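You operate a simulated robot arm through the tools that you are given. There is no shell and no other tool.

The job below is to be done with a simulated robot arm. You get a single attempt, and the scene is never put back.

## Task
Pack the red bauble and the gold bell in the red box.
Fine: lower them in gently, they break; shut the lid and clip it.

Only the result counts: the job must be done as asked and must still hold three seconds after the hand-in. Knocking over, shifting, dropping, spilling or breaking anything else fails it. Lids that push on must go on centred and level and be pressed home; caps that screw on are set level and turned clockwise until they are tight.

## Robot
A 6-joint arm with a two-finger gripper, fixed in place. Base frame: the origin is on the floor under the middle of its stand, x ahead of it, y to its left, z up. Readings come in mm, rad, newtons and seconds.
It reaches about 1298 mm from its shoulder. Its first joint turns from -2.601 to 2.601 rad. Payload 1.57 kg.
The tool frame sits at the grasp point between the pads (the TCP): z along the fingers, y along the line on which they close. The tips reach 21 mm beyond it. The gripper opens to 70 mm; its body begins 50 mm behind the TCP.
Orientation is that of the tool frame in the base frame, as a unit quaternion [w, x, y, z]. With the fingers straight down and closing along the base's y, the tool's x points along the base's -x, its y along +y and its z along -z.

## Interface
- The arm moves only by the tool move_arm. Its arguments are lists of equal length, an entry for each row: "slide": the shift along the tool's x, y, z in mm, a list of three; "dr": the turn, a rotation vector about the tool's x, y, z in rad, a list of three. In form: {"slide": [[x, y, z], ...], "dr": [[wx, wy, wz], ...]}. A call has 1 to 20 rows; each row is the pose to reach, as a shift and turn from the pose commanded when the call began, along the tool's axes at that moment. "jaw" is the opening, from 0 (shut) to 1 (fully open), set as the call begins (left out, the last holds). Rows are played at 5 a second. More than 50 mm and 0.15 rad between two rows, or a gripper value outside its range, and nothing of the call is played. A pose out of reach is approached as far as the arm can. The call stops where the force on the tool passes 40 N (or 10 N more than at its start, if that is more) or the arm is blocked; 0.2 s more then pass. The fingers move at their own pace (about 103.7 mm/s each) and stop on an object; they squeeze with about 26 N. The grip force told is the motor's: it shows also when the fingers shut on nothing. Time passes only in rows, and 0.2 s behind the last, so rows that repeat a pose let the fingers close. It gives the time, the measured TCP pose, the force on the tool (base axes), the opening and the grip force at its end, in the units of the frame above (readings bear some noise), with the torque about the TCP (base axes, N m) and any sound that the robot's microphone picked up.
- Cameras (640 x 400 px; columns grow to the right, rows downward): "scene" is fixed at [399.4, 649.5, 1702.9]; the picture's right is [0.89, 0.46, 0.00], its down [0.45, -0.87, -0.20] and it looks along [-0.09, 0.18, -0.98] (base axes); focal length 287 px, centre (320, 200). "wrist" rides on the gripper at [79, 4, -81] in the tool frame; the picture's right is [-0.05, 1.00, 0.00], its down [-0.67, -0.04, -0.74] and it looks along [-0.74, -0.04, 0.67] (tool axes); focal length 256 px, centre (320, 200). There is no depth. A picture from a camera that has moved, and an enlarged one, comes with that camera's place and axes in the base frame and with its lens.
- capture(camera): a new picture of that camera. The clock stands still meanwhile.
- slide_trunk(by): slides the trunk up (or, below 0, down) by that many mm; the arm rides with it, the base frame stays. It gives what a move gives, with no picture.
- zoom(camera, box): a new picture of the part [left, top, right, bottom] of that camera's present view, enlarged. The clock stands still meanwhile.
- finish_job(): hands the job in; it is judged then, once.

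Nothing tells you positions but the pictures and the camera data. Unless the task says otherwise, let go and move clear before handing in.

The tools are called after "Emit:" as a command line: name --argument value ..., lists and objects as JSON in quotes. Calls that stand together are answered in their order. move_arm: Moves the arm, as the interface text tells. Its arguments: {"type":"object","properties":{"slide":{"type":"array","items":{"type":"array","items":{"type":"number"}}},"dr":{"type":"array","items":{"type":"array","items":{"type":"number"}}},"jaw":{"type":"number"}},"required":["slide","dr"]} The other tools are called the same way: slide_trunk (by) moves the trunk up or down; capture (camera) takes a picture; zoom (camera, box) takes an enlarged picture of a part of a camera's view; finish_job () hands the job in.

At the start:

```text
time: 0.0
ee_pos: [451.6, 595.4, 1288.3]
tool_rot: [0.0, 0.0, 1.0, 0.0]
wrist_force: [0.5, 1.1, 0.0]
torque: [-0.04, 0.0, 0.0]
gripper_width: 70.1
grasp_force: 0.0
trunk travel left (down, up): [-969.0, 1.0]
```

scene: 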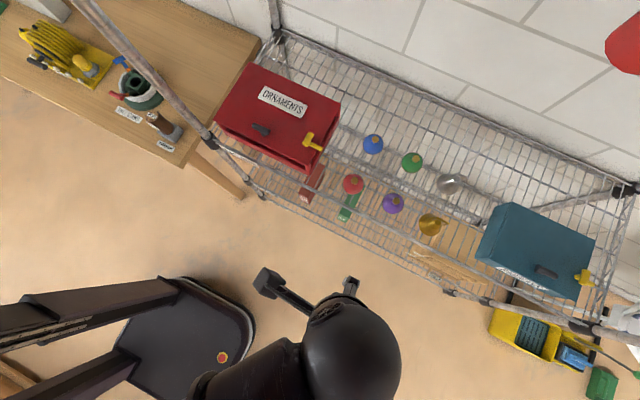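
wrist: 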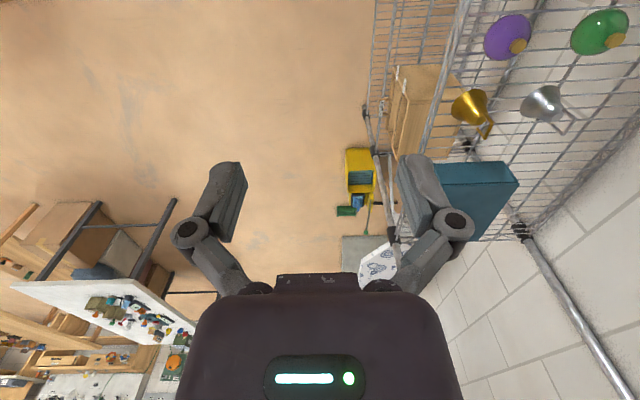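

I see a wire shelf with a red "ORNAMENTS" box, baubles (blue, green, red, purple), a gold bell, a silver bell and a teal box. I'll take close-ups to work out the geometry before moving.

Emit:
zoom --camera "scene" --box '[200, 40, 360, 140]'

Emit:
zoom --camera "scene" --box '[200, 100, 360, 200]'

Emit:
zoom --camera "scene" --box '[320, 110, 480, 210]'

Emit:
zoom --camera "scene" --box '[380, 150, 540, 250]'

Emit:
zoom --camera "scene" --box '[460, 190, 620, 290]'

Emit:
zoom --camera "wrist" --box '[400, 0, 640, 150]'

```text
4.00 times, centred on (280, 90) of scene
camera zoom: at [399.4, 649.5, 1702.9], right [0.89, 0.46, 0.0], down [0.45, -0.87, -0.2], along [-0.09, 0.18, -0.98], focal length 1148 px, centre (480, 640)
```

zoom: 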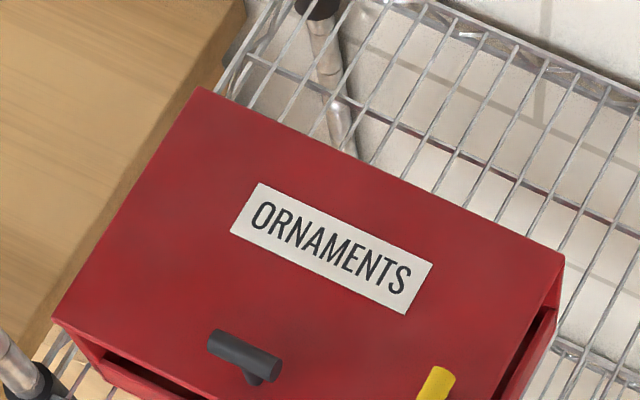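

```text
4.00 times, centred on (280, 150) of scene
camera zoom: at [399.4, 649.5, 1702.9], right [0.89, 0.46, 0.0], down [0.45, -0.87, -0.2], along [-0.09, 0.18, -0.98], focal length 1148 px, centre (480, 400)
```

zoom: 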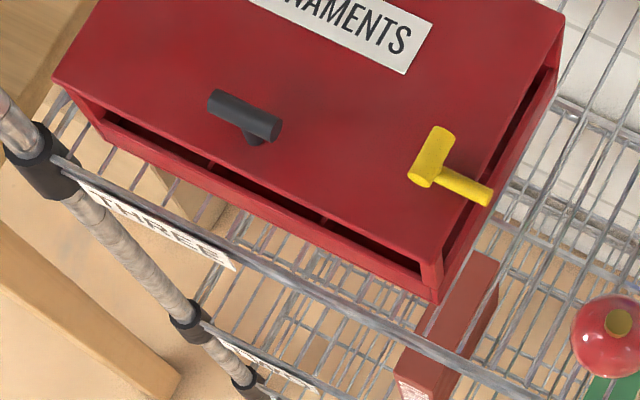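

```text
4.00 times, centred on (400, 160) of scene
camera zoom: at [399.4, 649.5, 1702.9], right [0.89, 0.46, 0.0], down [0.45, -0.87, -0.2], along [-0.09, 0.18, -0.98], focal length 1148 px, centre (0, 360)
```

zoom: 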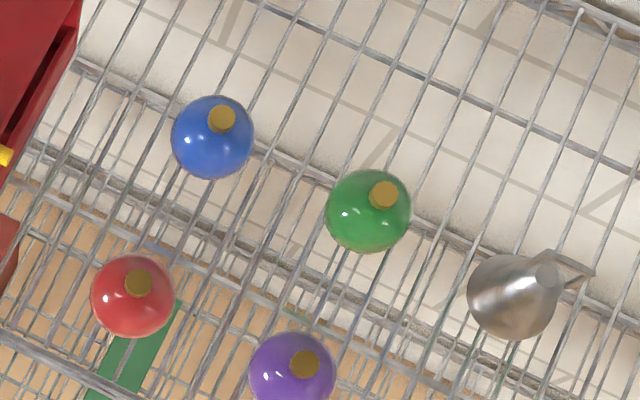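

```text
4.00 times, centred on (460, 200) of scene
camera zoom: at [399.4, 649.5, 1702.9], right [0.89, 0.46, 0.0], down [0.45, -0.87, -0.2], along [-0.09, 0.18, -0.98], focal length 1148 px, centre (-240, 200)
```

zoom: 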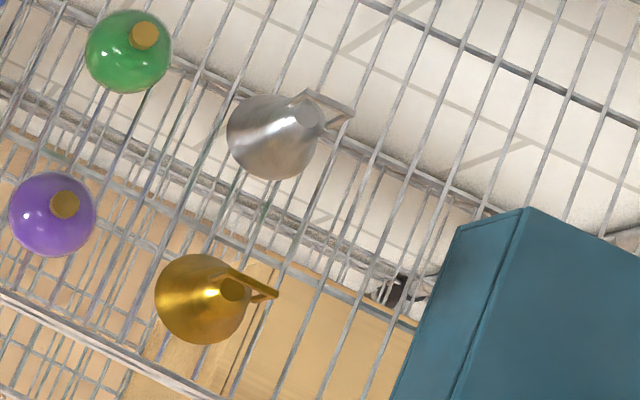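

```text
4.00 times, centred on (540, 240) of scene
camera zoom: at [399.4, 649.5, 1702.9], right [0.89, 0.46, 0.0], down [0.45, -0.87, -0.2], along [-0.09, 0.18, -0.98], focal length 1148 px, centre (-560, 40)
```

zoom: 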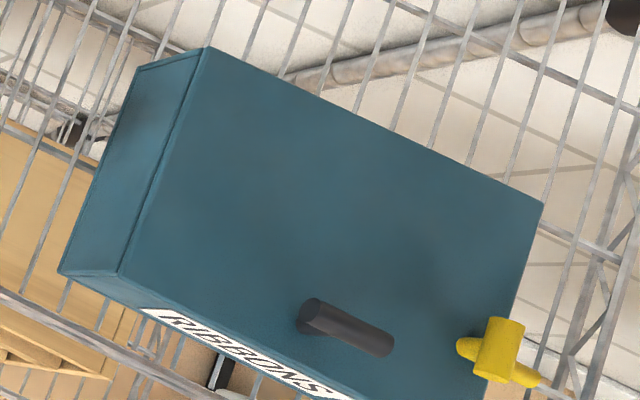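

```text
2.67 times, centred on (520, 75) of wrist
camera zoom: at [372.1, 600.8, 1368.6], right [0.05, 1.0, 0.0], down [0.67, -0.04, 0.74], along [0.74, -0.04, -0.67], focal length 683 px, centre (-213, 533)
```

zoom: 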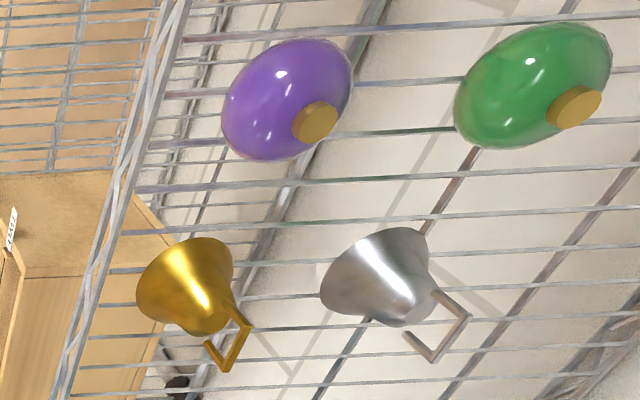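

The shelf runs along the base x axis to the robot's left, with the items roughly at z≈900–950. The red box's lid looks partly open. I'll turn the wrist camera toward the shelf to look at the box from the front.

Emit:
move_arm --slide '[[13, 0, 0], [26, 0, 0], [39, 0, 0], [52, 0, 0], [65, 0, 0], [78, 0, 0], [91, 0, 0], [104, 0, 0], [117, 0, 0], [130, 0, 0], [143, 0, 0], [151, 0, 0]]' --dr '[[0, 0, -0.1309], [0, 0, -0.2618], [0, 0, -0.3927], [0, 0, -0.5236], [0, 0, -0.6545], [0, 0, -0.7854], [0, 0, -0.9163], [0, 0, -1.0472], [0, 0, -1.1781], [0, 0, -1.309], [0, 0, -1.4399], [0, 0, -1.5708]]'

Emit:
capture --camera "wrist"

Emit:
capture --camera "scene"

```text
time: 2.6
ee_pos: [300.5, 595.8, 1286.8]
tool_rot: [0.0, 0.708, -0.707, 0.0]
wrist_force: [-0.5, 0.3, -0.4]
torque: [0.01, -0.01, -0.01]
gripper_width: 69.9
grasp_force: 0.1
trunk travel left (down, up): [-969.0, 1.0]
```

```text
taken
camera wrist: at [296.7, 517.0, 1368.6], right [-1.0, 0.05, 0.0], down [0.03, 0.67, 0.74], along [0.04, 0.74, -0.67], focal length 256 px, centre (320, 200)
```

wrist: 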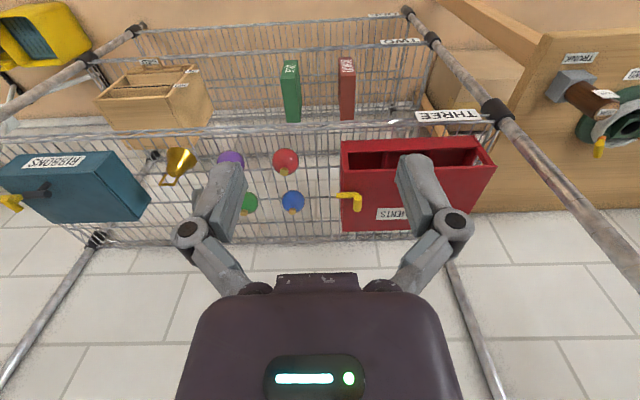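

```text
taken
```

scene: 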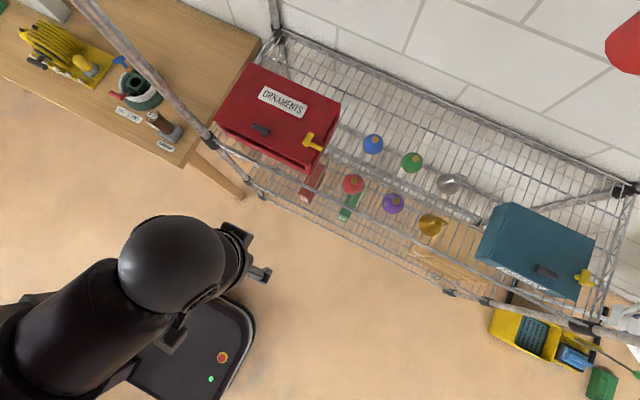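

Emit:
zoom --camera "wrist" --box '[320, 110, 520, 235]'

Emit:
zoom --camera "wrist" --box '[140, 110, 340, 235]'

Emit:
zoom --camera "wrist" --box '[0, 110, 200, 235]'

```text
3.20 times, centred on (420, 172) of wrist
camera zoom: at [296.7, 517.0, 1368.6], right [-1.0, 0.05, 0.0], down [0.03, 0.67, 0.74], along [0.04, 0.74, -0.67], focal length 819 px, centre (0, 288)
```

zoom: 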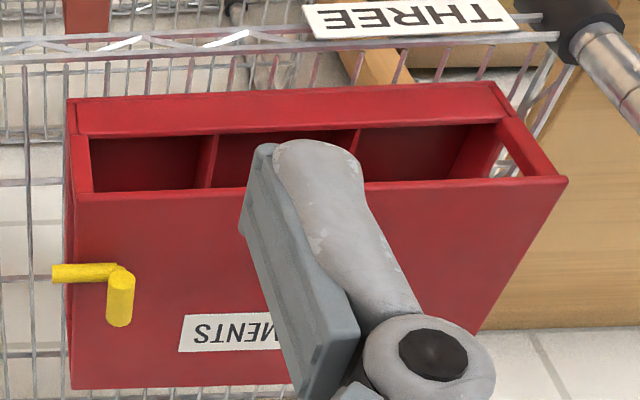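

```text
3.20 times, centred on (240, 172) of wrist
camera zoom: at [296.7, 517.0, 1368.6], right [-1.0, 0.05, 0.0], down [0.03, 0.67, 0.74], along [0.04, 0.74, -0.67], focal length 819 px, centre (576, 288)
```

zoom: 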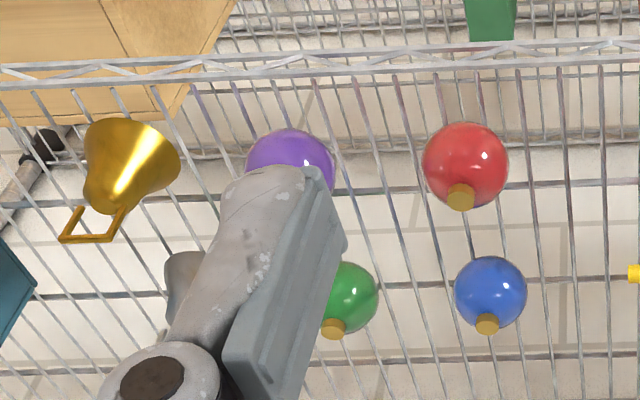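

```text
3.20 times, centred on (100, 172) of wrist
camera zoom: at [296.7, 517.0, 1368.6], right [-1.0, 0.05, 0.0], down [0.03, 0.67, 0.74], along [0.04, 0.74, -0.67], focal length 819 px, centre (1024, 288)
```

zoom: 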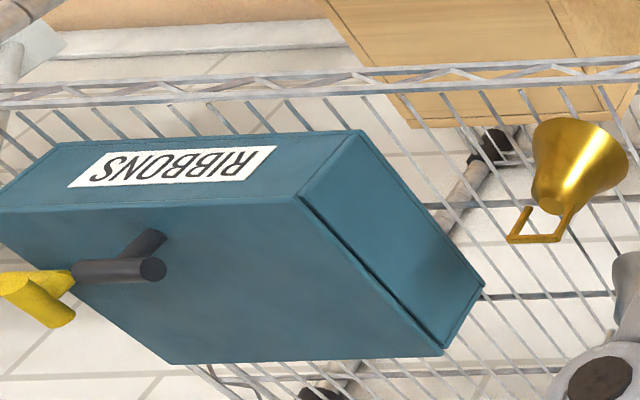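

The lid of the red box is standing off the body at the front, and I can see compartments through the gap. I'll move closer and lower in front of it to get its geometry, the handle and the clip.

Emit:
move_arm --slide '[[5, 28, 25], [10, 57, 50], [15, 85, 75], [20, 113, 100], [25, 142, 125], [30, 170, 150]]' --dr '[[0, 0, 0], [0, 0, 0], [0, 0, 0], [0, 0, 0], [0, 0, 0], [0, 0, 0]]'

Emit:
capture --camera "wrist"

Emit:
capture --camera "scene"

```text
time: 4.0
ee_pos: [135.3, 570.9, 1288.1]
tool_rot: [-0.001, -0.707, 0.708, 0.0]
wrist_force: [-0.8, 0.4, -0.4]
torque: [-0.02, 0.01, 0.0]
gripper_width: 70.1
grasp_force: 0.0
out of reach, approached as far as the arm can: row 1, 2, 3, 4, 5, 6
trunk travel left (down, up): [-969.0, 1.0]
```

```text
taken
camera wrist: at [129.9, 491.6, 1368.7], right [-1.0, 0.05, 0.0], down [0.04, 0.67, 0.74], along [0.04, 0.74, -0.67], focal length 256 px, centre (320, 200)
```

wrist: 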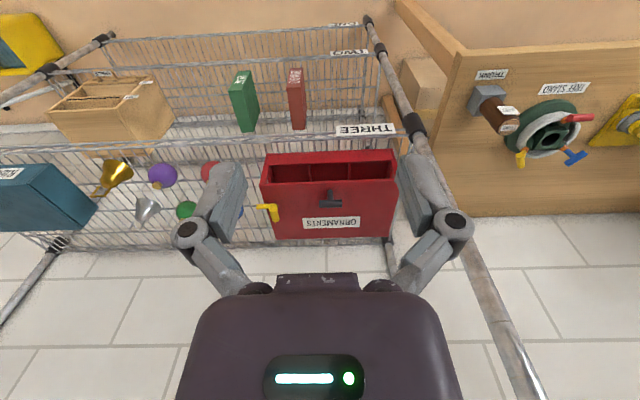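

```text
taken
```

scene: 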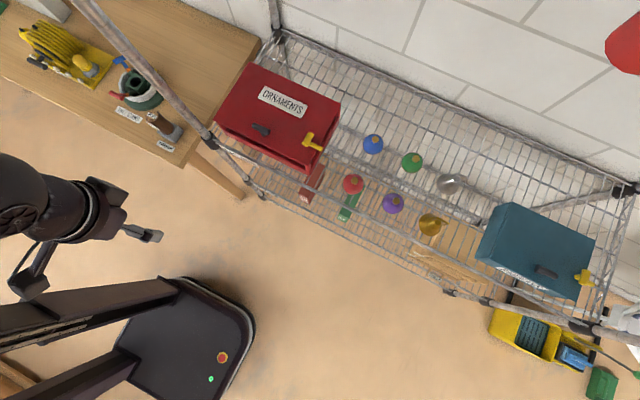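

Lowering the hand needs the trunk, so I'll bring it down 150 mm and look again.

Emit:
slide_trunk --by -150

Emit:
capture --camera "wrist"

Emit:
zoom --camera "wrist" --box '[200, 80, 440, 230]'

```text
time: 5.8
ee_pos: [135.4, 570.4, 1137.4]
tool_rot: [0.001, -0.707, 0.707, 0.0]
wrist_force: [-0.7, 0.4, -0.5]
torque: [-0.01, -0.02, 0.0]
gripper_width: 70.0
grasp_force: 0.1
trunk travel left (down, up): [-819.0, 151.0]
```

```text
taken
camera wrist: at [131.1, 491.7, 1218.7], right [-1.0, 0.05, 0.0], down [0.04, 0.67, 0.74], along [0.04, 0.74, -0.67], focal length 256 px, centre (320, 200)
```

wrist: 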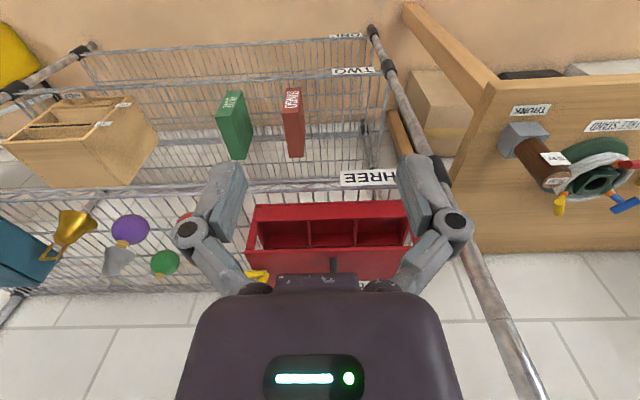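

```text
2.67 times, centred on (320, 155) of wrist
camera zoom: at [131.1, 491.7, 1218.7], right [-1.0, 0.05, 0.0], down [0.04, 0.67, 0.74], along [0.04, 0.74, -0.67], focal length 683 px, centre (320, 320)
```

zoom: 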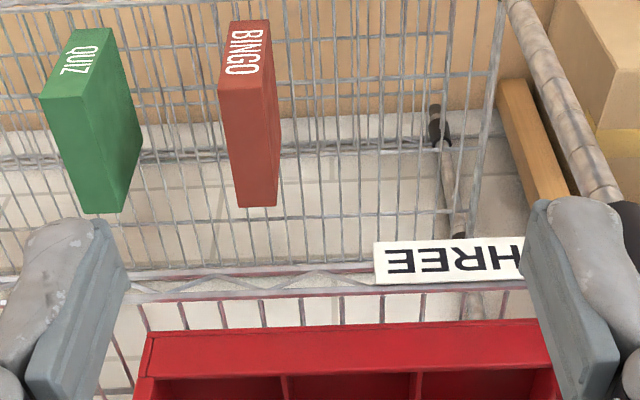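

Emit:
move_arm --slide '[[0, 0, 0], [0, 0, 0], [0, 0, 0]]' --dr '[[0, -0.13, 0], [0, -0.26, 0], [0, -0.39, 0]]'

Emit:
capture --camera "wrist"

Emit:
zoom --camera "wrist" --box '[220, 90, 420, 215]'

```text
time: 6.5
ee_pos: [136.1, 570.0, 1151.9]
tool_rot: [0.138, -0.694, 0.694, 0.137]
wrist_force: [0.0, -0.4, -0.2]
torque: [0.01, -0.02, -0.01]
gripper_width: 69.8
grasp_force: 0.0
out of reach, approached as far as the arm can: row 2, 3
trunk travel left (down, up): [-819.0, 151.0]
```

```text
taken
camera wrist: at [130.9, 465.8, 1196.4], right [-1.0, 0.05, 0.02], down [0.04, 0.33, 0.94], along [0.04, 0.94, -0.33], focal length 256 px, centre (320, 200)
```

wrist: 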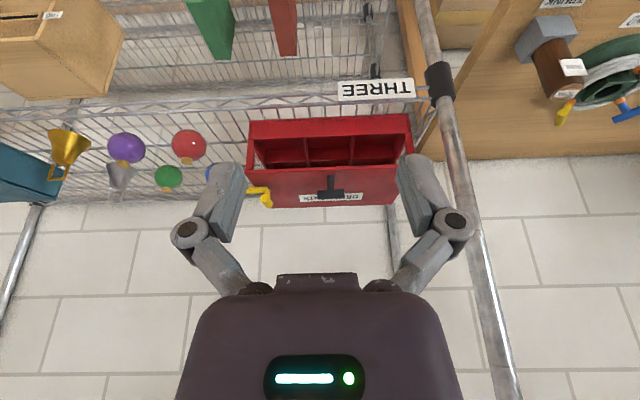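

```text
3.20 times, centred on (320, 152) of wrist
camera zoom: at [130.9, 465.8, 1196.4], right [-1.0, 0.05, 0.02], down [0.04, 0.33, 0.94], along [0.04, 0.94, -0.33], focal length 819 px, centre (320, 352)
```

zoom: 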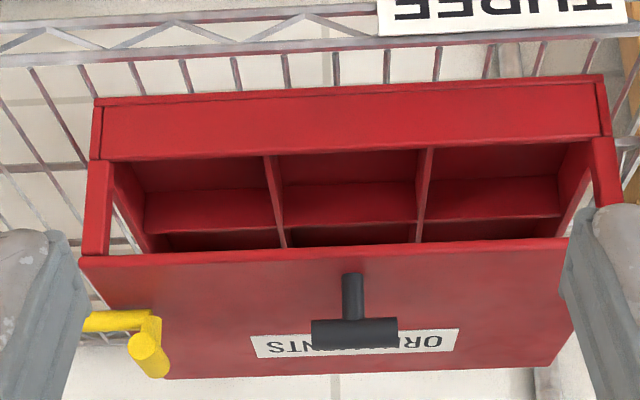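

Emit:
zoom --camera "scene" --box '[280, 90, 360, 190]'

Emit:
zoom --camera "scene" --box '[205, 100, 325, 185]'

```text
4.00 times, centred on (320, 140) of scene
camera zoom: at [399.4, 649.5, 1702.9], right [0.89, 0.46, 0.0], down [0.45, -0.87, -0.2], along [-0.09, 0.18, -0.98], focal length 1148 px, centre (320, 440)
```

zoom: 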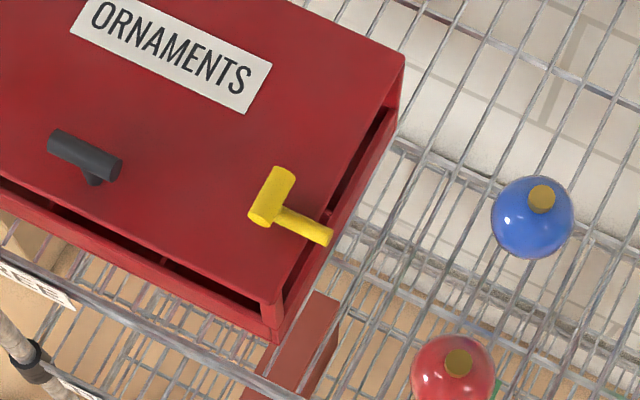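

```text
4.71 times, centred on (265, 142) of scene
camera zoom: at [399.4, 649.5, 1702.9], right [0.89, 0.46, 0.0], down [0.45, -0.87, -0.2], along [-0.09, 0.18, -0.98], focal length 1351 px, centre (579, 471)
```

zoom: 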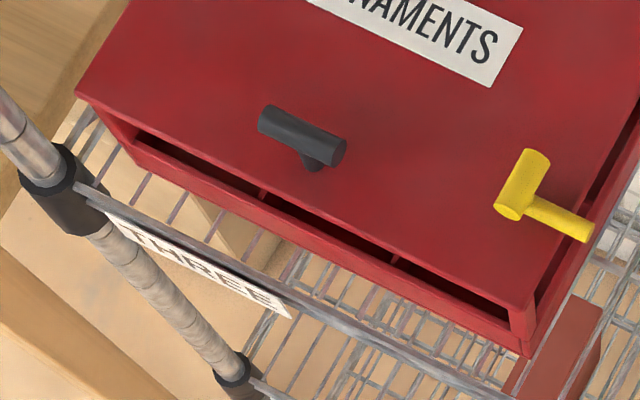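

Emit:
zoom --camera "wrist" --box '[235, 165, 315, 215]'

Emit:
zoom --camera "wrist" --box '[285, 160, 365, 210]'

Emit:
zoom --camera "scene" --box '[280, 120, 344, 160]'

Emit:
zoom --camera "scene" --box '[540, 250, 604, 290]'

```text
8.00 times, centred on (275, 190) of wrist
camera zoom: at [130.9, 465.8, 1196.4], right [-1.0, 0.05, 0.02], down [0.04, 0.33, 0.94], along [0.04, 0.94, -0.33], focal length 2048 px, centre (680, 280)
```

zoom: 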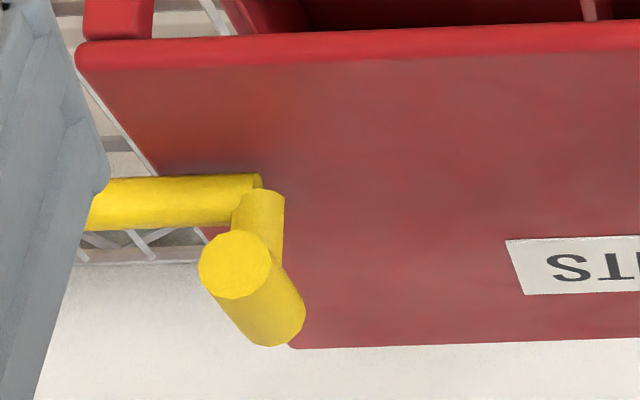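

```text
8.00 times, centred on (325, 185) of wrist
camera zoom: at [130.9, 465.8, 1196.4], right [-1.0, 0.05, 0.02], down [0.04, 0.33, 0.94], along [0.04, 0.94, -0.33], focal length 2048 px, centre (280, 320)
```

zoom: 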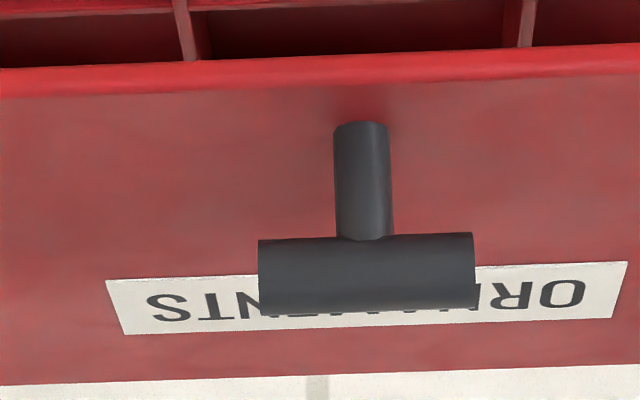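

```text
10.00 times, centred on (312, 140) of scene
camera zoom: at [399.4, 649.5, 1702.9], right [0.89, 0.46, 0.0], down [0.45, -0.87, -0.2], along [-0.09, 0.18, -0.98], focal length 2870 px, centre (400, 800)
```

zoom: 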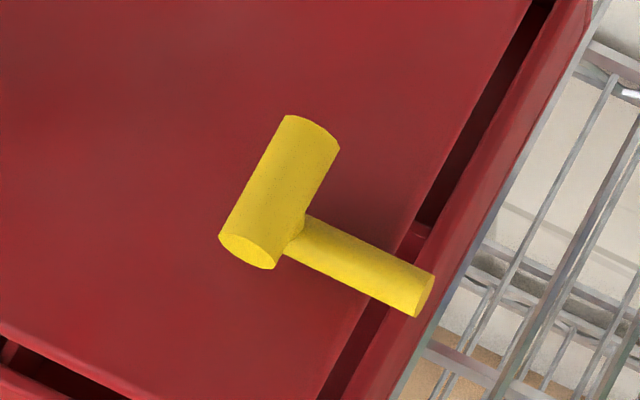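

```text
10.00 times, centred on (572, 270) of scene
camera zoom: at [399.4, 649.5, 1702.9], right [0.89, 0.46, 0.0], down [0.45, -0.87, -0.2], along [-0.09, 0.18, -0.98], focal length 2870 px, centre (-2200, -500)
```

zoom: 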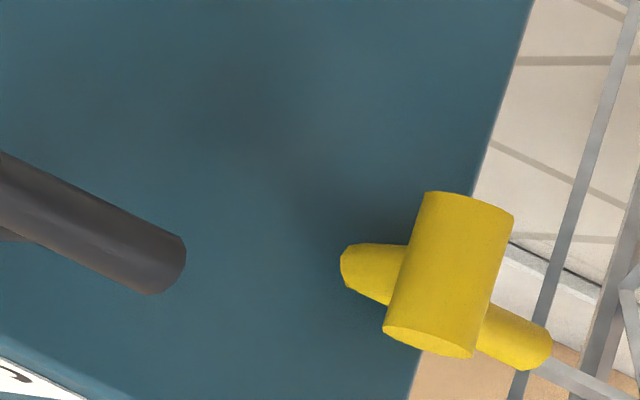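

The box body has low walls with corner posts, and a lid on top carrying a black T-handle and a yellow clip. I want a view from its right side and of the closed teal box's clip for comparison, so I'll reposition.

Emit:
move_arm --slide '[[0, -40, 0], [0, -80, 0], [0, -120, 0], [0, -160, 0], [0, -200, 0], [0, -240, 0], [0, -280, 0]]' --dr '[[0, 0.056, 0], [0, 0.112, 0], [0, 0.168, 0], [0, 0.224, 0], [0, 0.28, 0], [0, 0.336, 0], [0, 0.39, 0]]'

Emit:
move_arm --slide '[[-10, 0, 0], [-20, -10, 0], [-30, -20, 0], [-40, -30, 0], [-50, -40, 0], [-60, -50, 0], [-70, -60, 0]]' --dr '[[0, 0, -0.13], [0, 0, -0.26], [0, 0, -0.39], [0, 0, -0.52], [0, 0, -0.65], [0, 0, -0.78], [0, 0, -0.91]]'

Emit:
capture --camera "wrist"

```text
time: 8.2
ee_pos: [418.6, 571.6, 1136.8]
tool_rot: [0.001, 0.707, -0.707, 0.001]
wrist_force: [0.6, -0.6, -0.5]
torque: [0.02, 0.03, 0.01]
gripper_width: 69.9
grasp_force: 0.0
out of reach, approached as far as the arm can: row 1, 2, 3, 4, 5, 6, 7
trunk travel left (down, up): [-819.0, 151.0]
```

```text
time: 9.8
ee_pos: [476.9, 641.8, 1137.7]
tool_rot: [0.0, 0.946, -0.323, 0.0]
wrist_force: [-0.5, 0.2, 0.3]
torque: [0.0, -0.01, 0.01]
gripper_width: 70.0
grasp_force: 0.1
trunk travel left (down, up): [-819.0, 151.0]
```

```text
taken
camera wrist: at [536.4, 590.2, 1218.4], right [-0.65, -0.76, 0.0], down [-0.51, 0.44, 0.74], along [-0.56, 0.49, -0.67], focal length 256 px, centre (320, 200)
```

wrist: 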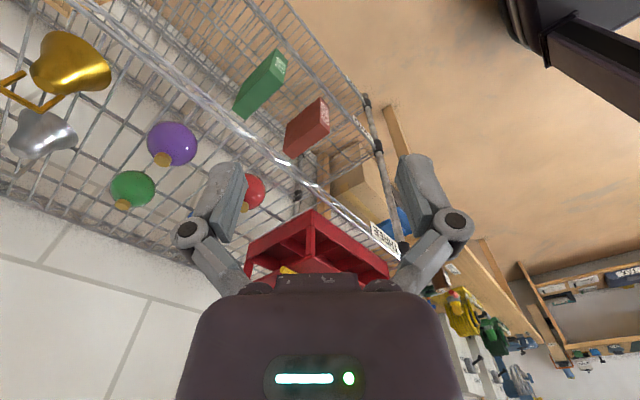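

Emit:
move_arm --slide '[[0, 0, 0], [0, 0, 0], [0, 0, 0], [0, 0, 0]]' --dr '[[0, -0.14, 0], [0, -0.28, 0], [0, -0.42, 0], [0, -0.55, 0]]'

Emit:
capture --camera "wrist"

Emit:
zoom --camera "wrist" --box '[230, 100, 430, 225]'

```text
time: 10.8
ee_pos: [474.8, 641.1, 1164.7]
tool_rot: [-0.088, 0.91, -0.311, -0.258]
wrist_force: [-0.2, -0.4, -0.3]
torque: [0.03, 0.01, -0.01]
gripper_width: 70.3
grasp_force: 0.0
out of reach, approached as far as the arm can: row 2, 3, 4
trunk travel left (down, up): [-819.0, 151.0]
```

```text
taken
camera wrist: at [559.3, 570.8, 1192.6], right [-0.65, -0.76, 0.03], down [-0.12, 0.14, 0.98], along [-0.75, 0.63, -0.18], focal length 256 px, centre (320, 200)
```

wrist: 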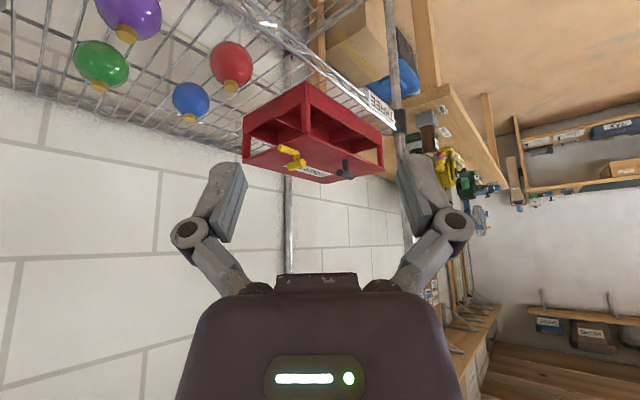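

```text
3.20 times, centred on (330, 162) of wrist
camera zoom: at [559.3, 570.8, 1192.6], right [-0.65, -0.76, 0.03], down [-0.12, 0.14, 0.98], along [-0.75, 0.63, -0.18], focal length 819 px, centre (288, 320)
```

zoom: 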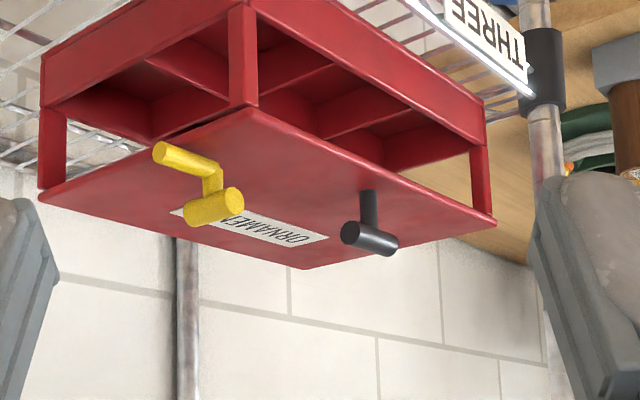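

Emit:
zoom --camera "wrist" --box '[265, 135, 329, 175]'

Emit:
zoom --camera "wrist" --box '[235, 80, 325, 190]'

```text
10.00 times, centred on (297, 155) of wrist
camera zoom: at [559.3, 570.8, 1192.6], right [-0.65, -0.76, 0.03], down [-0.12, 0.14, 0.98], along [-0.75, 0.63, -0.18], focal length 2560 px, centre (550, 650)
```

zoom: 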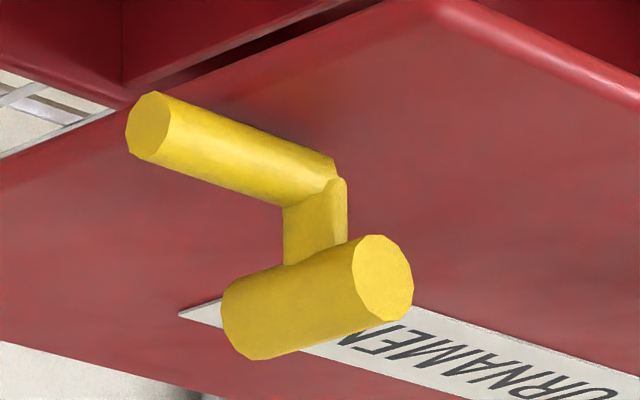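

```text
3.64 times, centred on (280, 135) of wrist
camera zoom: at [559.3, 570.8, 1192.6], right [-0.65, -0.76, 0.03], down [-0.12, 0.14, 0.98], along [-0.75, 0.63, -0.18], focal length 931 px, centre (466, 436)
```

zoom: 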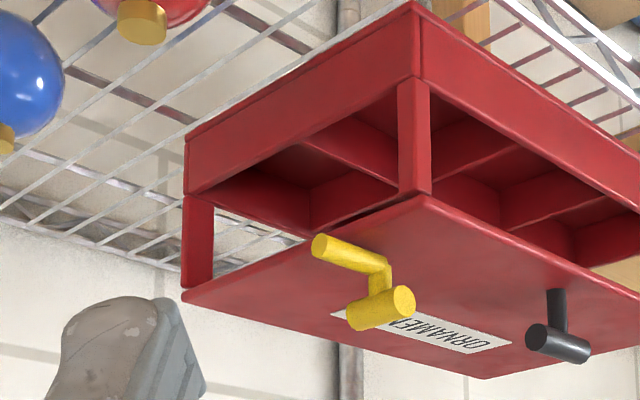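

Emit:
move_arm --slide '[[0, 0, 0], [0, 0, 0], [0, 0, 0], [0, 0, 0]]' --dr '[[0, 0.14, 0], [0, 0.28, 0], [0, 0.42, 0], [0, 0.55, 0]]'

Emit:
move_arm --slide '[[38, -24, 0], [76, -47, 0], [114, -71, 0], [151, -95, 0], [189, -118, 0], [227, -142, 0], [265, -166, 0], [303, -189, 0], [340, -213, 0]]' --dr '[[0, 0, 0.1], [0, 0, 0.2], [0, 0, 0.3], [0, 0, 0.4], [0, 0, 0.5], [0, 0, 0.6], [0, 0, 0.7], [0, 0, 0.8], [0, 0, 0.9]]'

Emit:
capture --camera "wrist"

```text
time: 11.8
ee_pos: [475.7, 642.4, 1138.0]
tool_rot: [0.0, 0.946, -0.325, 0.001]
wrist_force: [-0.5, -1.0, -1.2]
torque: [0.01, 0.02, 0.01]
gripper_width: 70.2
grasp_force: 0.1
out of reach, approached as far as the arm can: row 1, 2, 3, 4
trunk travel left (down, up): [-819.0, 151.0]
```

```text
time: 13.8
ee_pos: [875.8, 600.0, 1136.1]
tool_rot: [0.0, 0.711, -0.703, 0.0]
wrist_force: [0.9, 0.6, 0.7]
torque: [0.01, 0.02, 0.0]
gripper_width: 70.0
grasp_force: 0.1
trunk travel left (down, up): [-819.0, 151.0]
```

```text
taken
camera wrist: at [872.1, 520.8, 1217.9], right [-1.0, 0.04, 0.0], down [0.03, 0.67, 0.74], along [0.03, 0.74, -0.67], focal length 256 px, centre (320, 200)
```

wrist: 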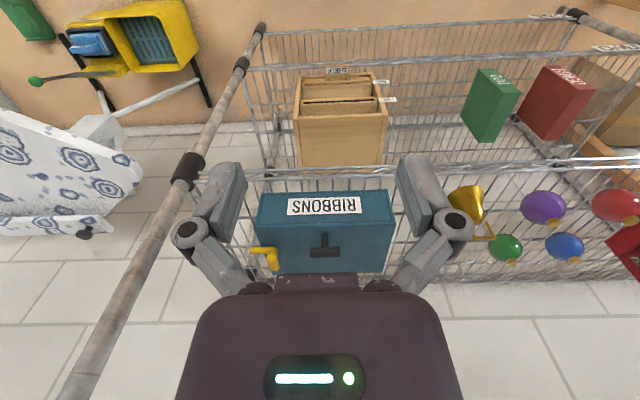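

Emit:
zoom --camera "wrist" --box '[240, 235, 304, 275]'

Emit:
zoom --camera "wrist" --box '[240, 180, 400, 280]'

Emit:
zoom --camera "wrist" --box '[440, 170, 640, 295]'

```text
10.00 times, centred on (272, 255) of wrist
camera zoom: at [872.1, 520.8, 1217.9], right [-1.0, 0.04, 0.0], down [0.03, 0.67, 0.74], along [0.03, 0.74, -0.67], focal length 2560 px, centre (800, -350)
```

zoom: 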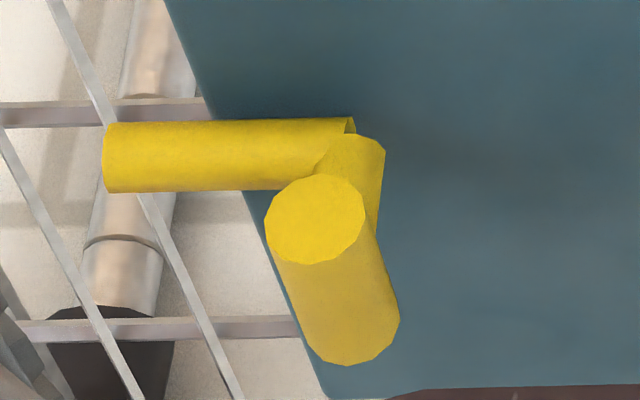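

```text
4.00 times, centred on (320, 230) of wrist
camera zoom: at [872.1, 520.8, 1217.9], right [-1.0, 0.04, 0.0], down [0.03, 0.67, 0.74], along [0.03, 0.74, -0.67], focal length 1024 px, centre (320, 80)
```

zoom: 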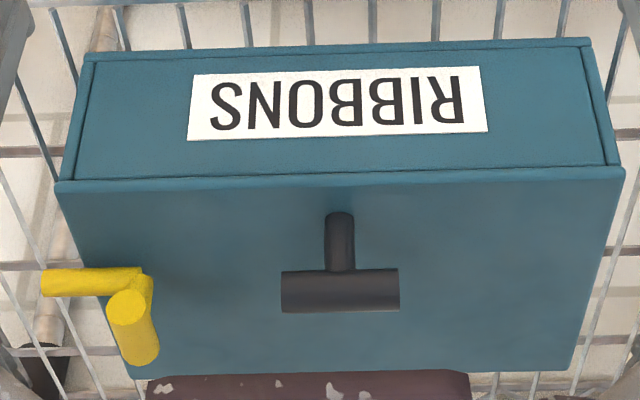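

```text
3.20 times, centred on (540, 232) of wrist
camera zoom: at [872.1, 520.8, 1217.9], right [-1.0, 0.04, 0.0], down [0.03, 0.67, 0.74], along [0.03, 0.74, -0.67], focal length 819 px, centre (-384, 96)
```

zoom: 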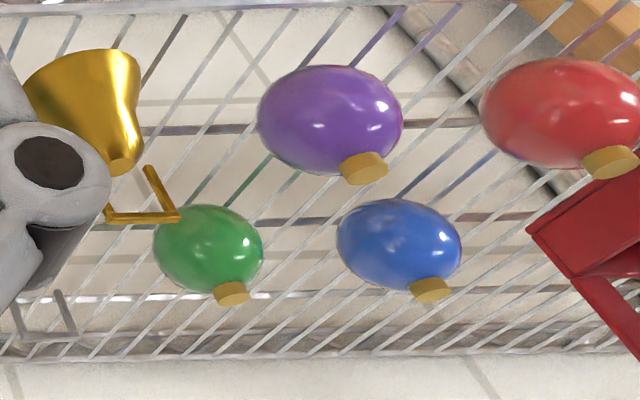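

Both clips look identical: an arm running along x that overhangs the lid edge, with a raised knob lying along y. The black handle sits near the front edge, so the lid should hinge at the back. I'll go to a waypoint in front of the red box with the fingers closing along y, ready to grip the handle.

Emit:
move_arm --slide '[[-6, 44, -4], [-12, 88, -8], [-18, 132, -11], [-24, 176, -15], [-29, 220, -19], [-35, 264, -23], [-41, 308, -26], [-47, 352, -30], [-53, 395, -34], [-59, 439, -38], [-65, 483, -41], [-71, 527, -45], [-76, 571, -49], [-82, 615, -53], [-88, 659, -56], [-94, 703, -60], [-100, 747, -64]]' --dr '[[0, 0, 0.093], [0, 0, 0.186], [0, 0, 0.279], [0, 0, 0.372], [0, 0, 0.465], [0, 0, 0.558], [0, 0, 0.651], [0, 0, 0.744], [0, 0, 0.837], [0, 0, 0.93], [0, 0, 1.023], [0, 0, 1.116], [0, 0, 1.209], [0, 0, 1.302], [0, 0, 1.395], [0, 0, 1.488], [0, 0, 1.5808]]'

Emit:
capture --camera "scene"

Emit:
capture --camera "wrist"

```text
time: 17.4
ee_pos: [125.8, 692.3, 1137.1]
tool_rot: [0.002, 0.001, 1.0, 0.0]
wrist_force: [0.6, 0.0, 0.8]
torque: [0.01, -0.01, 0.0]
gripper_width: 70.1
grasp_force: 0.0
out of reach, approached as far as the arm can: row 1, 2, 3, 4, 5, 6, 7, 8, 9, 10, 11, 12, 13, 14, 15, 16, 17
trunk travel left (down, up): [-819.0, 151.0]
```

```text
taken
```

scene: 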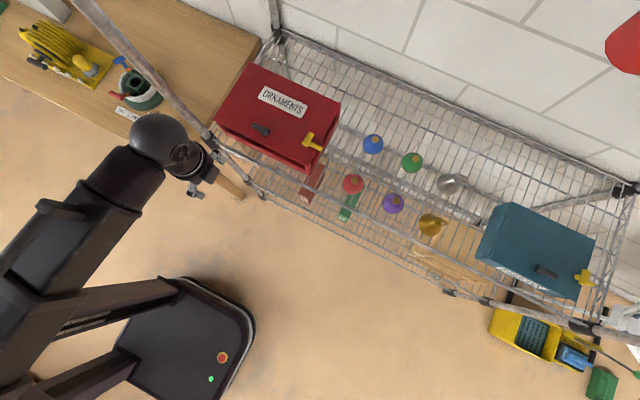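

```text
taken
camera wrist: at [46.2, 696.9, 1218.5], right [0.05, 1.0, 0.0], down [0.67, -0.04, 0.75], along [0.74, -0.04, -0.67], focal length 256 px, centre (320, 200)
```

wrist: 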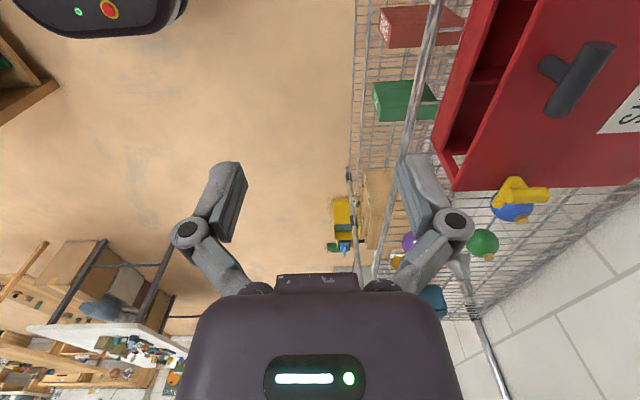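

The arm turns out to be SCARA-like: height only changes with the trunk. Before planning the lid lift, I'll zoom in on the lid edge, clip and box interior from here.

Emit:
zoom --camera "wrist" --box '[480, 160, 560, 210]'

Emit:
zoom --camera "wrist" --box '[420, 0, 640, 200]'

```text
8.00 times, centred on (520, 185) of wrist
camera zoom: at [46.2, 696.9, 1218.5], right [0.05, 1.0, 0.0], down [0.67, -0.04, 0.75], along [0.74, -0.04, -0.67], focal length 2048 px, centre (-1280, 320)
```

zoom: 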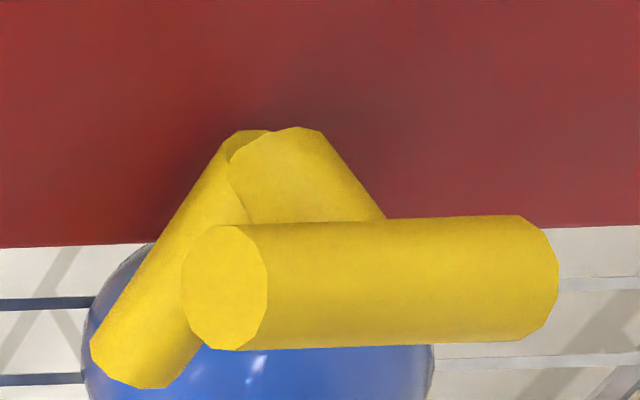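

```text
2.00 times, centred on (530, 100) of wrist
camera zoom: at [46.2, 696.9, 1218.5], right [0.05, 1.0, 0.0], down [0.67, -0.04, 0.75], along [0.74, -0.04, -0.67], focal length 512 px, centre (-100, 400)
```

zoom: 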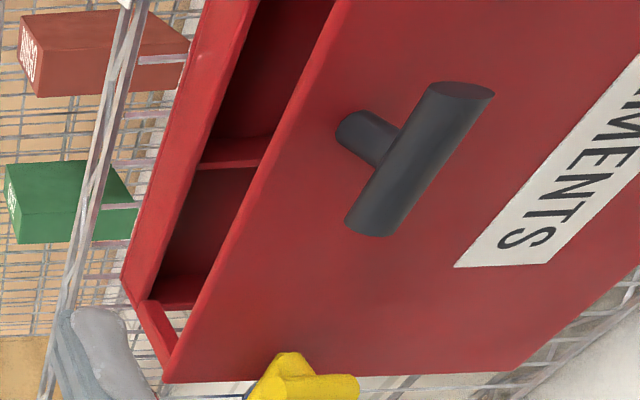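

The lid overlaps a window along the front of the box. I'll try a horizontal tool pose (fingers pointing at the shelf, camera on top), so I can hook under the handle bar or lid edge and lift with the trunk. I'll test it in free space first.

Emit:
move_arm --slide '[[0, -12, 0], [0, -24, 0], [0, -36, 0], [0, -48, 0], [0, -60, 0], [0, -72, 0], [0, -84, 0], [0, -96, 0], [0, -108, 0], [0, -120, 0], [0, -130, 0]]' --dr '[[0, 0, 0.1428], [0, 0, 0.2856], [0, 0, 0.4284], [0, 0, 0.5712], [0, 0, 0.714], [0, 0, 0.8568], [0, 0, 0.9996], [0, 0, 1.1424], [0, 0, 1.2852], [0, 0, 1.428], [0, 0, 1.5708]]'

Emit:
move_arm --slide '[[12, 0, 0], [24, 0, 0], [36, 0, 0], [48, 0, 0], [60, 0, 0], [72, 0, 0], [84, 0, 0], [96, 0, 0], [108, 0, 0], [120, 0, 0], [130, 0, 0]]' --dr '[[0, 0.1428, 0], [0, 0.2856, 0], [0, 0.4284, 0], [0, 0.5712, 0], [0, 0.714, 0], [0, 0.8568, 0], [0, 0.9996, 0], [0, 1.1424, 0], [0, 1.2852, 0], [0, 1.428, 0], [0, 1.5708, 0]]'

Emit:
capture --camera "wrist"

Emit:
capture --camera "scene"

```text
time: 19.8
ee_pos: [126.9, 562.0, 1137.4]
tool_rot: [-0.001, 0.708, 0.706, 0.0]
wrist_force: [-0.2, 0.1, 0.4]
torque: [0.02, -0.01, 0.02]
gripper_width: 70.0
grasp_force: 0.1
trunk travel left (down, up): [-819.0, 151.0]
```

```text
time: 22.1
ee_pos: [122.3, 689.1, 1322.1]
tool_rot: [-0.485, 0.491, 0.514, 0.509]
wrist_force: [-0.7, 0.6, 2.0]
torque: [-0.15, 0.07, 0.02]
gripper_width: 70.1
grasp_force: 0.0
out of reach, approached as far as the arm can: row 2, 3, 4, 5, 6, 7, 8, 9, 10, 11
trunk travel left (down, up): [-819.0, 151.0]
```

```text
taken
camera wrist: at [121.9, 608.4, 1401.6], right [1.0, 0.0, 0.0], down [0.0, -0.75, -0.66], along [0.0, 0.66, -0.75], focal length 256 px, centre (320, 200)
```

wrist: 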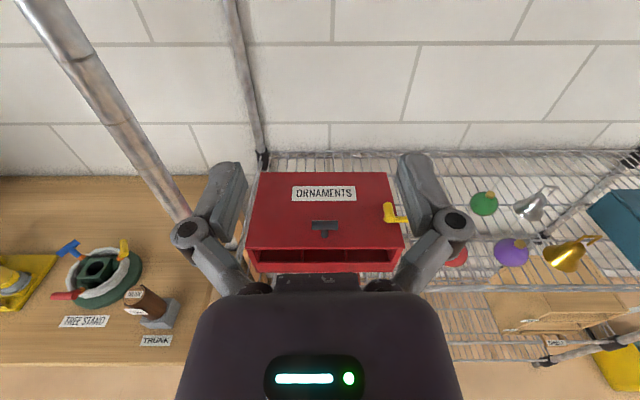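

```text
taken
```

scene: 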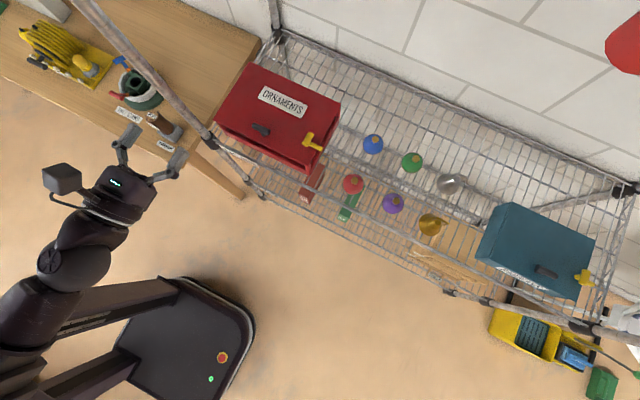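

Horizontal pose works, and the view of the box from here is clear. I'll zoom on the front window, lid and fingertips to measure clearances.

Emit:
zoom --camera "wrist" --box '[240, 160, 420, 280]'

Emit:
zoom --camera "wrist" --box '[380, 140, 500, 260]'

Emit:
zoom --camera "wrist" --box '[375, 195, 415, 220]'

```text
3.33 times, centred on (330, 220) of wrist
camera zoom: at [121.9, 608.4, 1401.6], right [1.0, 0.0, 0.0], down [0.0, -0.75, -0.66], along [0.0, 0.66, -0.75], focal length 853 px, centre (287, 133)
```

zoom: 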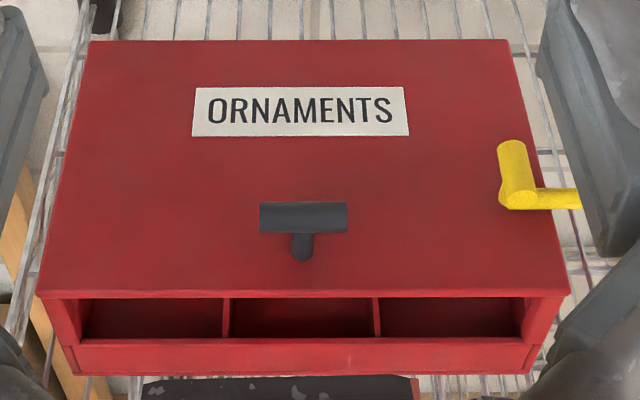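

```text
3.33 times, centred on (440, 200) of wrist
camera zoom: at [121.9, 608.4, 1401.6], right [1.0, 0.0, 0.0], down [0.0, -0.75, -0.66], along [0.0, 0.66, -0.75], focal length 853 px, centre (-80, 200)
```

zoom: 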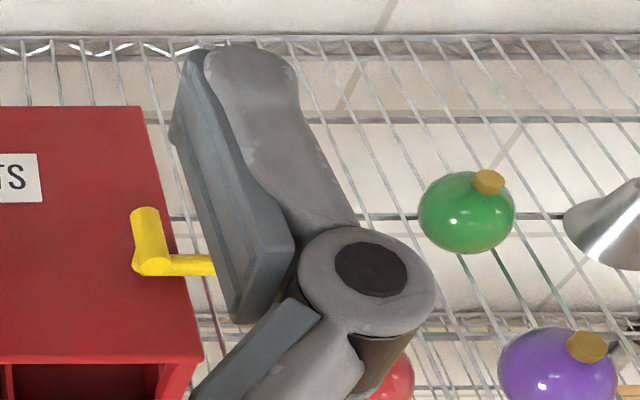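

```text
16.00 times, centred on (395, 208) of wrist
camera zoom: at [121.9, 608.4, 1401.6], right [1.0, 0.0, 0.0], down [0.0, -0.75, -0.66], along [0.0, 0.66, -0.75], focal length 4096 px, centre (-880, 80)
```

zoom: 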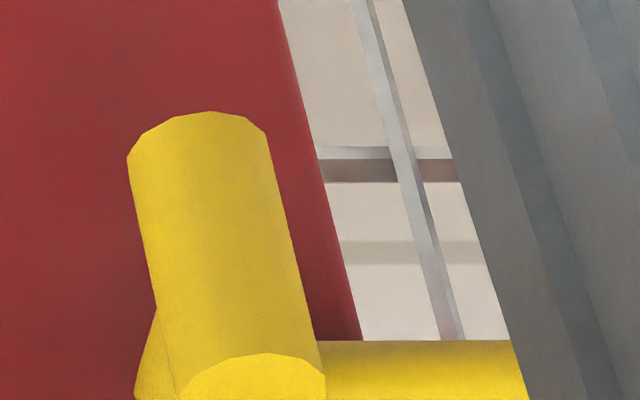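

The lid is level at z≈1007 and spans y≈840–1032. The front window runs from z≈961 to 1000, tall enough for the fingers. I'll square up the tool at x≈130, narrow the jaw and lower the trunk so the fingers line up with the window.

Emit:
move_arm --slide '[[0, 4, -10], [0, 8, -20]]' --dr '[[0, 0, 0.024], [0, 0.011, 0.047]]' --jaw 0.25

Emit:
slide_trunk --by -200

Emit:
capture --camera "scene"

Emit:
capture --camera "wrist"

```text
time: 22.8
ee_pos: [131.5, 672.0, 1325.9]
tool_rot: [0.514, -0.509, -0.487, -0.491]
wrist_force: [0.4, -0.5, 0.7]
torque: [0.01, 0.04, -0.01]
gripper_width: 17.5
grasp_force: 0.1
out of reach, approached as far as the arm can: row 2
trunk travel left (down, up): [-819.0, 151.0]
```

```text
time: 24.9
ee_pos: [132.3, 670.3, 1125.8]
tool_rot: [0.513, -0.509, -0.486, -0.491]
wrist_force: [0.4, -0.6, -0.5]
torque: [-0.03, -0.01, 0.03]
gripper_width: 17.3
grasp_force: 0.1
trunk travel left (down, up): [-619.0, 351.0]
```

```text
taken
```

scene: 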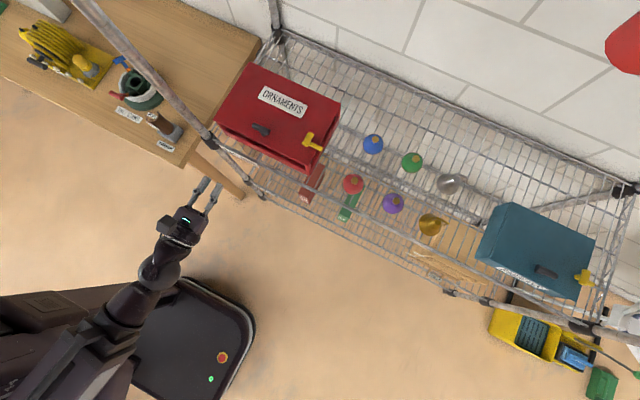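

```text
taken
camera wrist: at [140.3, 589.2, 1203.6], right [0.99, 0.0, -0.1], down [-0.07, -0.74, -0.67], along [-0.07, 0.67, -0.73], focal length 256 px, centre (320, 200)
```

wrist: 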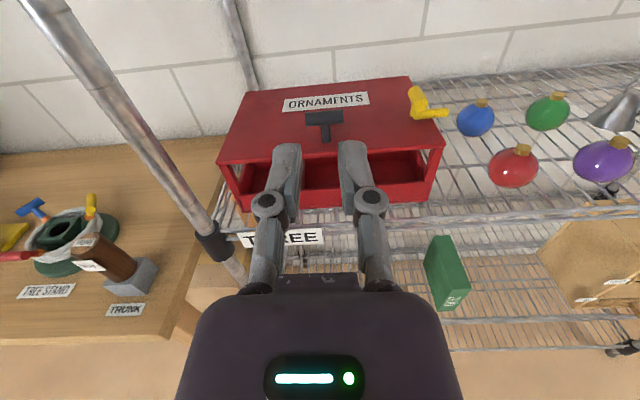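

Emit:
move_arm --slide '[[0, 0, 0]]' --dr '[[0, 0, -0.045]]'

Emit:
slide_trunk --by -143

Emit:
capture --camera "wrist"

Emit:
capture --camera "scene"

```text
time: 25.3
ee_pos: [131.7, 669.9, 1124.7]
tool_rot: [0.503, -0.498, -0.498, -0.501]
wrist_force: [-0.6, 0.5, -0.5]
torque: [0.0, -0.03, -0.02]
gripper_width: 17.5
grasp_force: 0.1
trunk travel left (down, up): [-619.0, 351.0]
```

```text
time: 27.0
ee_pos: [133.2, 669.9, 981.8]
tool_rot: [0.503, -0.498, -0.497, -0.502]
wrist_force: [0.1, -0.3, 0.1]
torque: [0.01, -0.04, -0.03]
gripper_width: 17.6
grasp_force: 0.1
trunk travel left (down, up): [-476.0, 494.0]
```

```text
taken
camera wrist: at [136.9, 588.9, 1060.9], right [1.0, 0.0, -0.05], down [-0.04, -0.74, -0.67], along [-0.04, 0.67, -0.74], focal length 256 px, centre (320, 200)
```

wrist: 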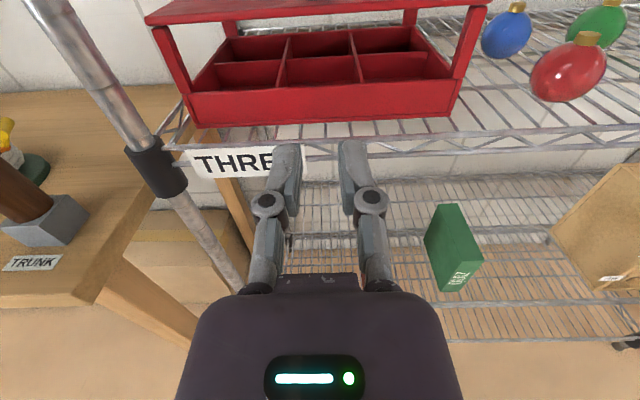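

```text
taken
```

scene: 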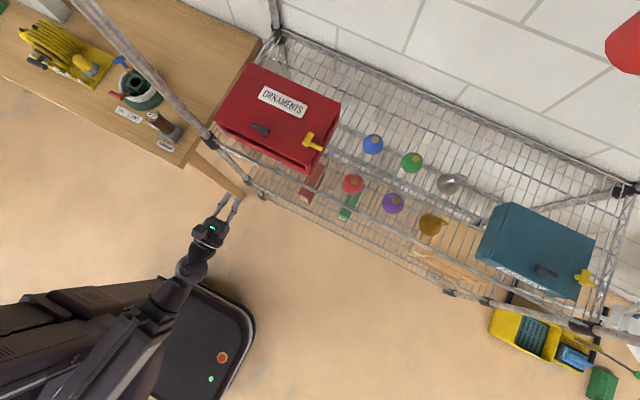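

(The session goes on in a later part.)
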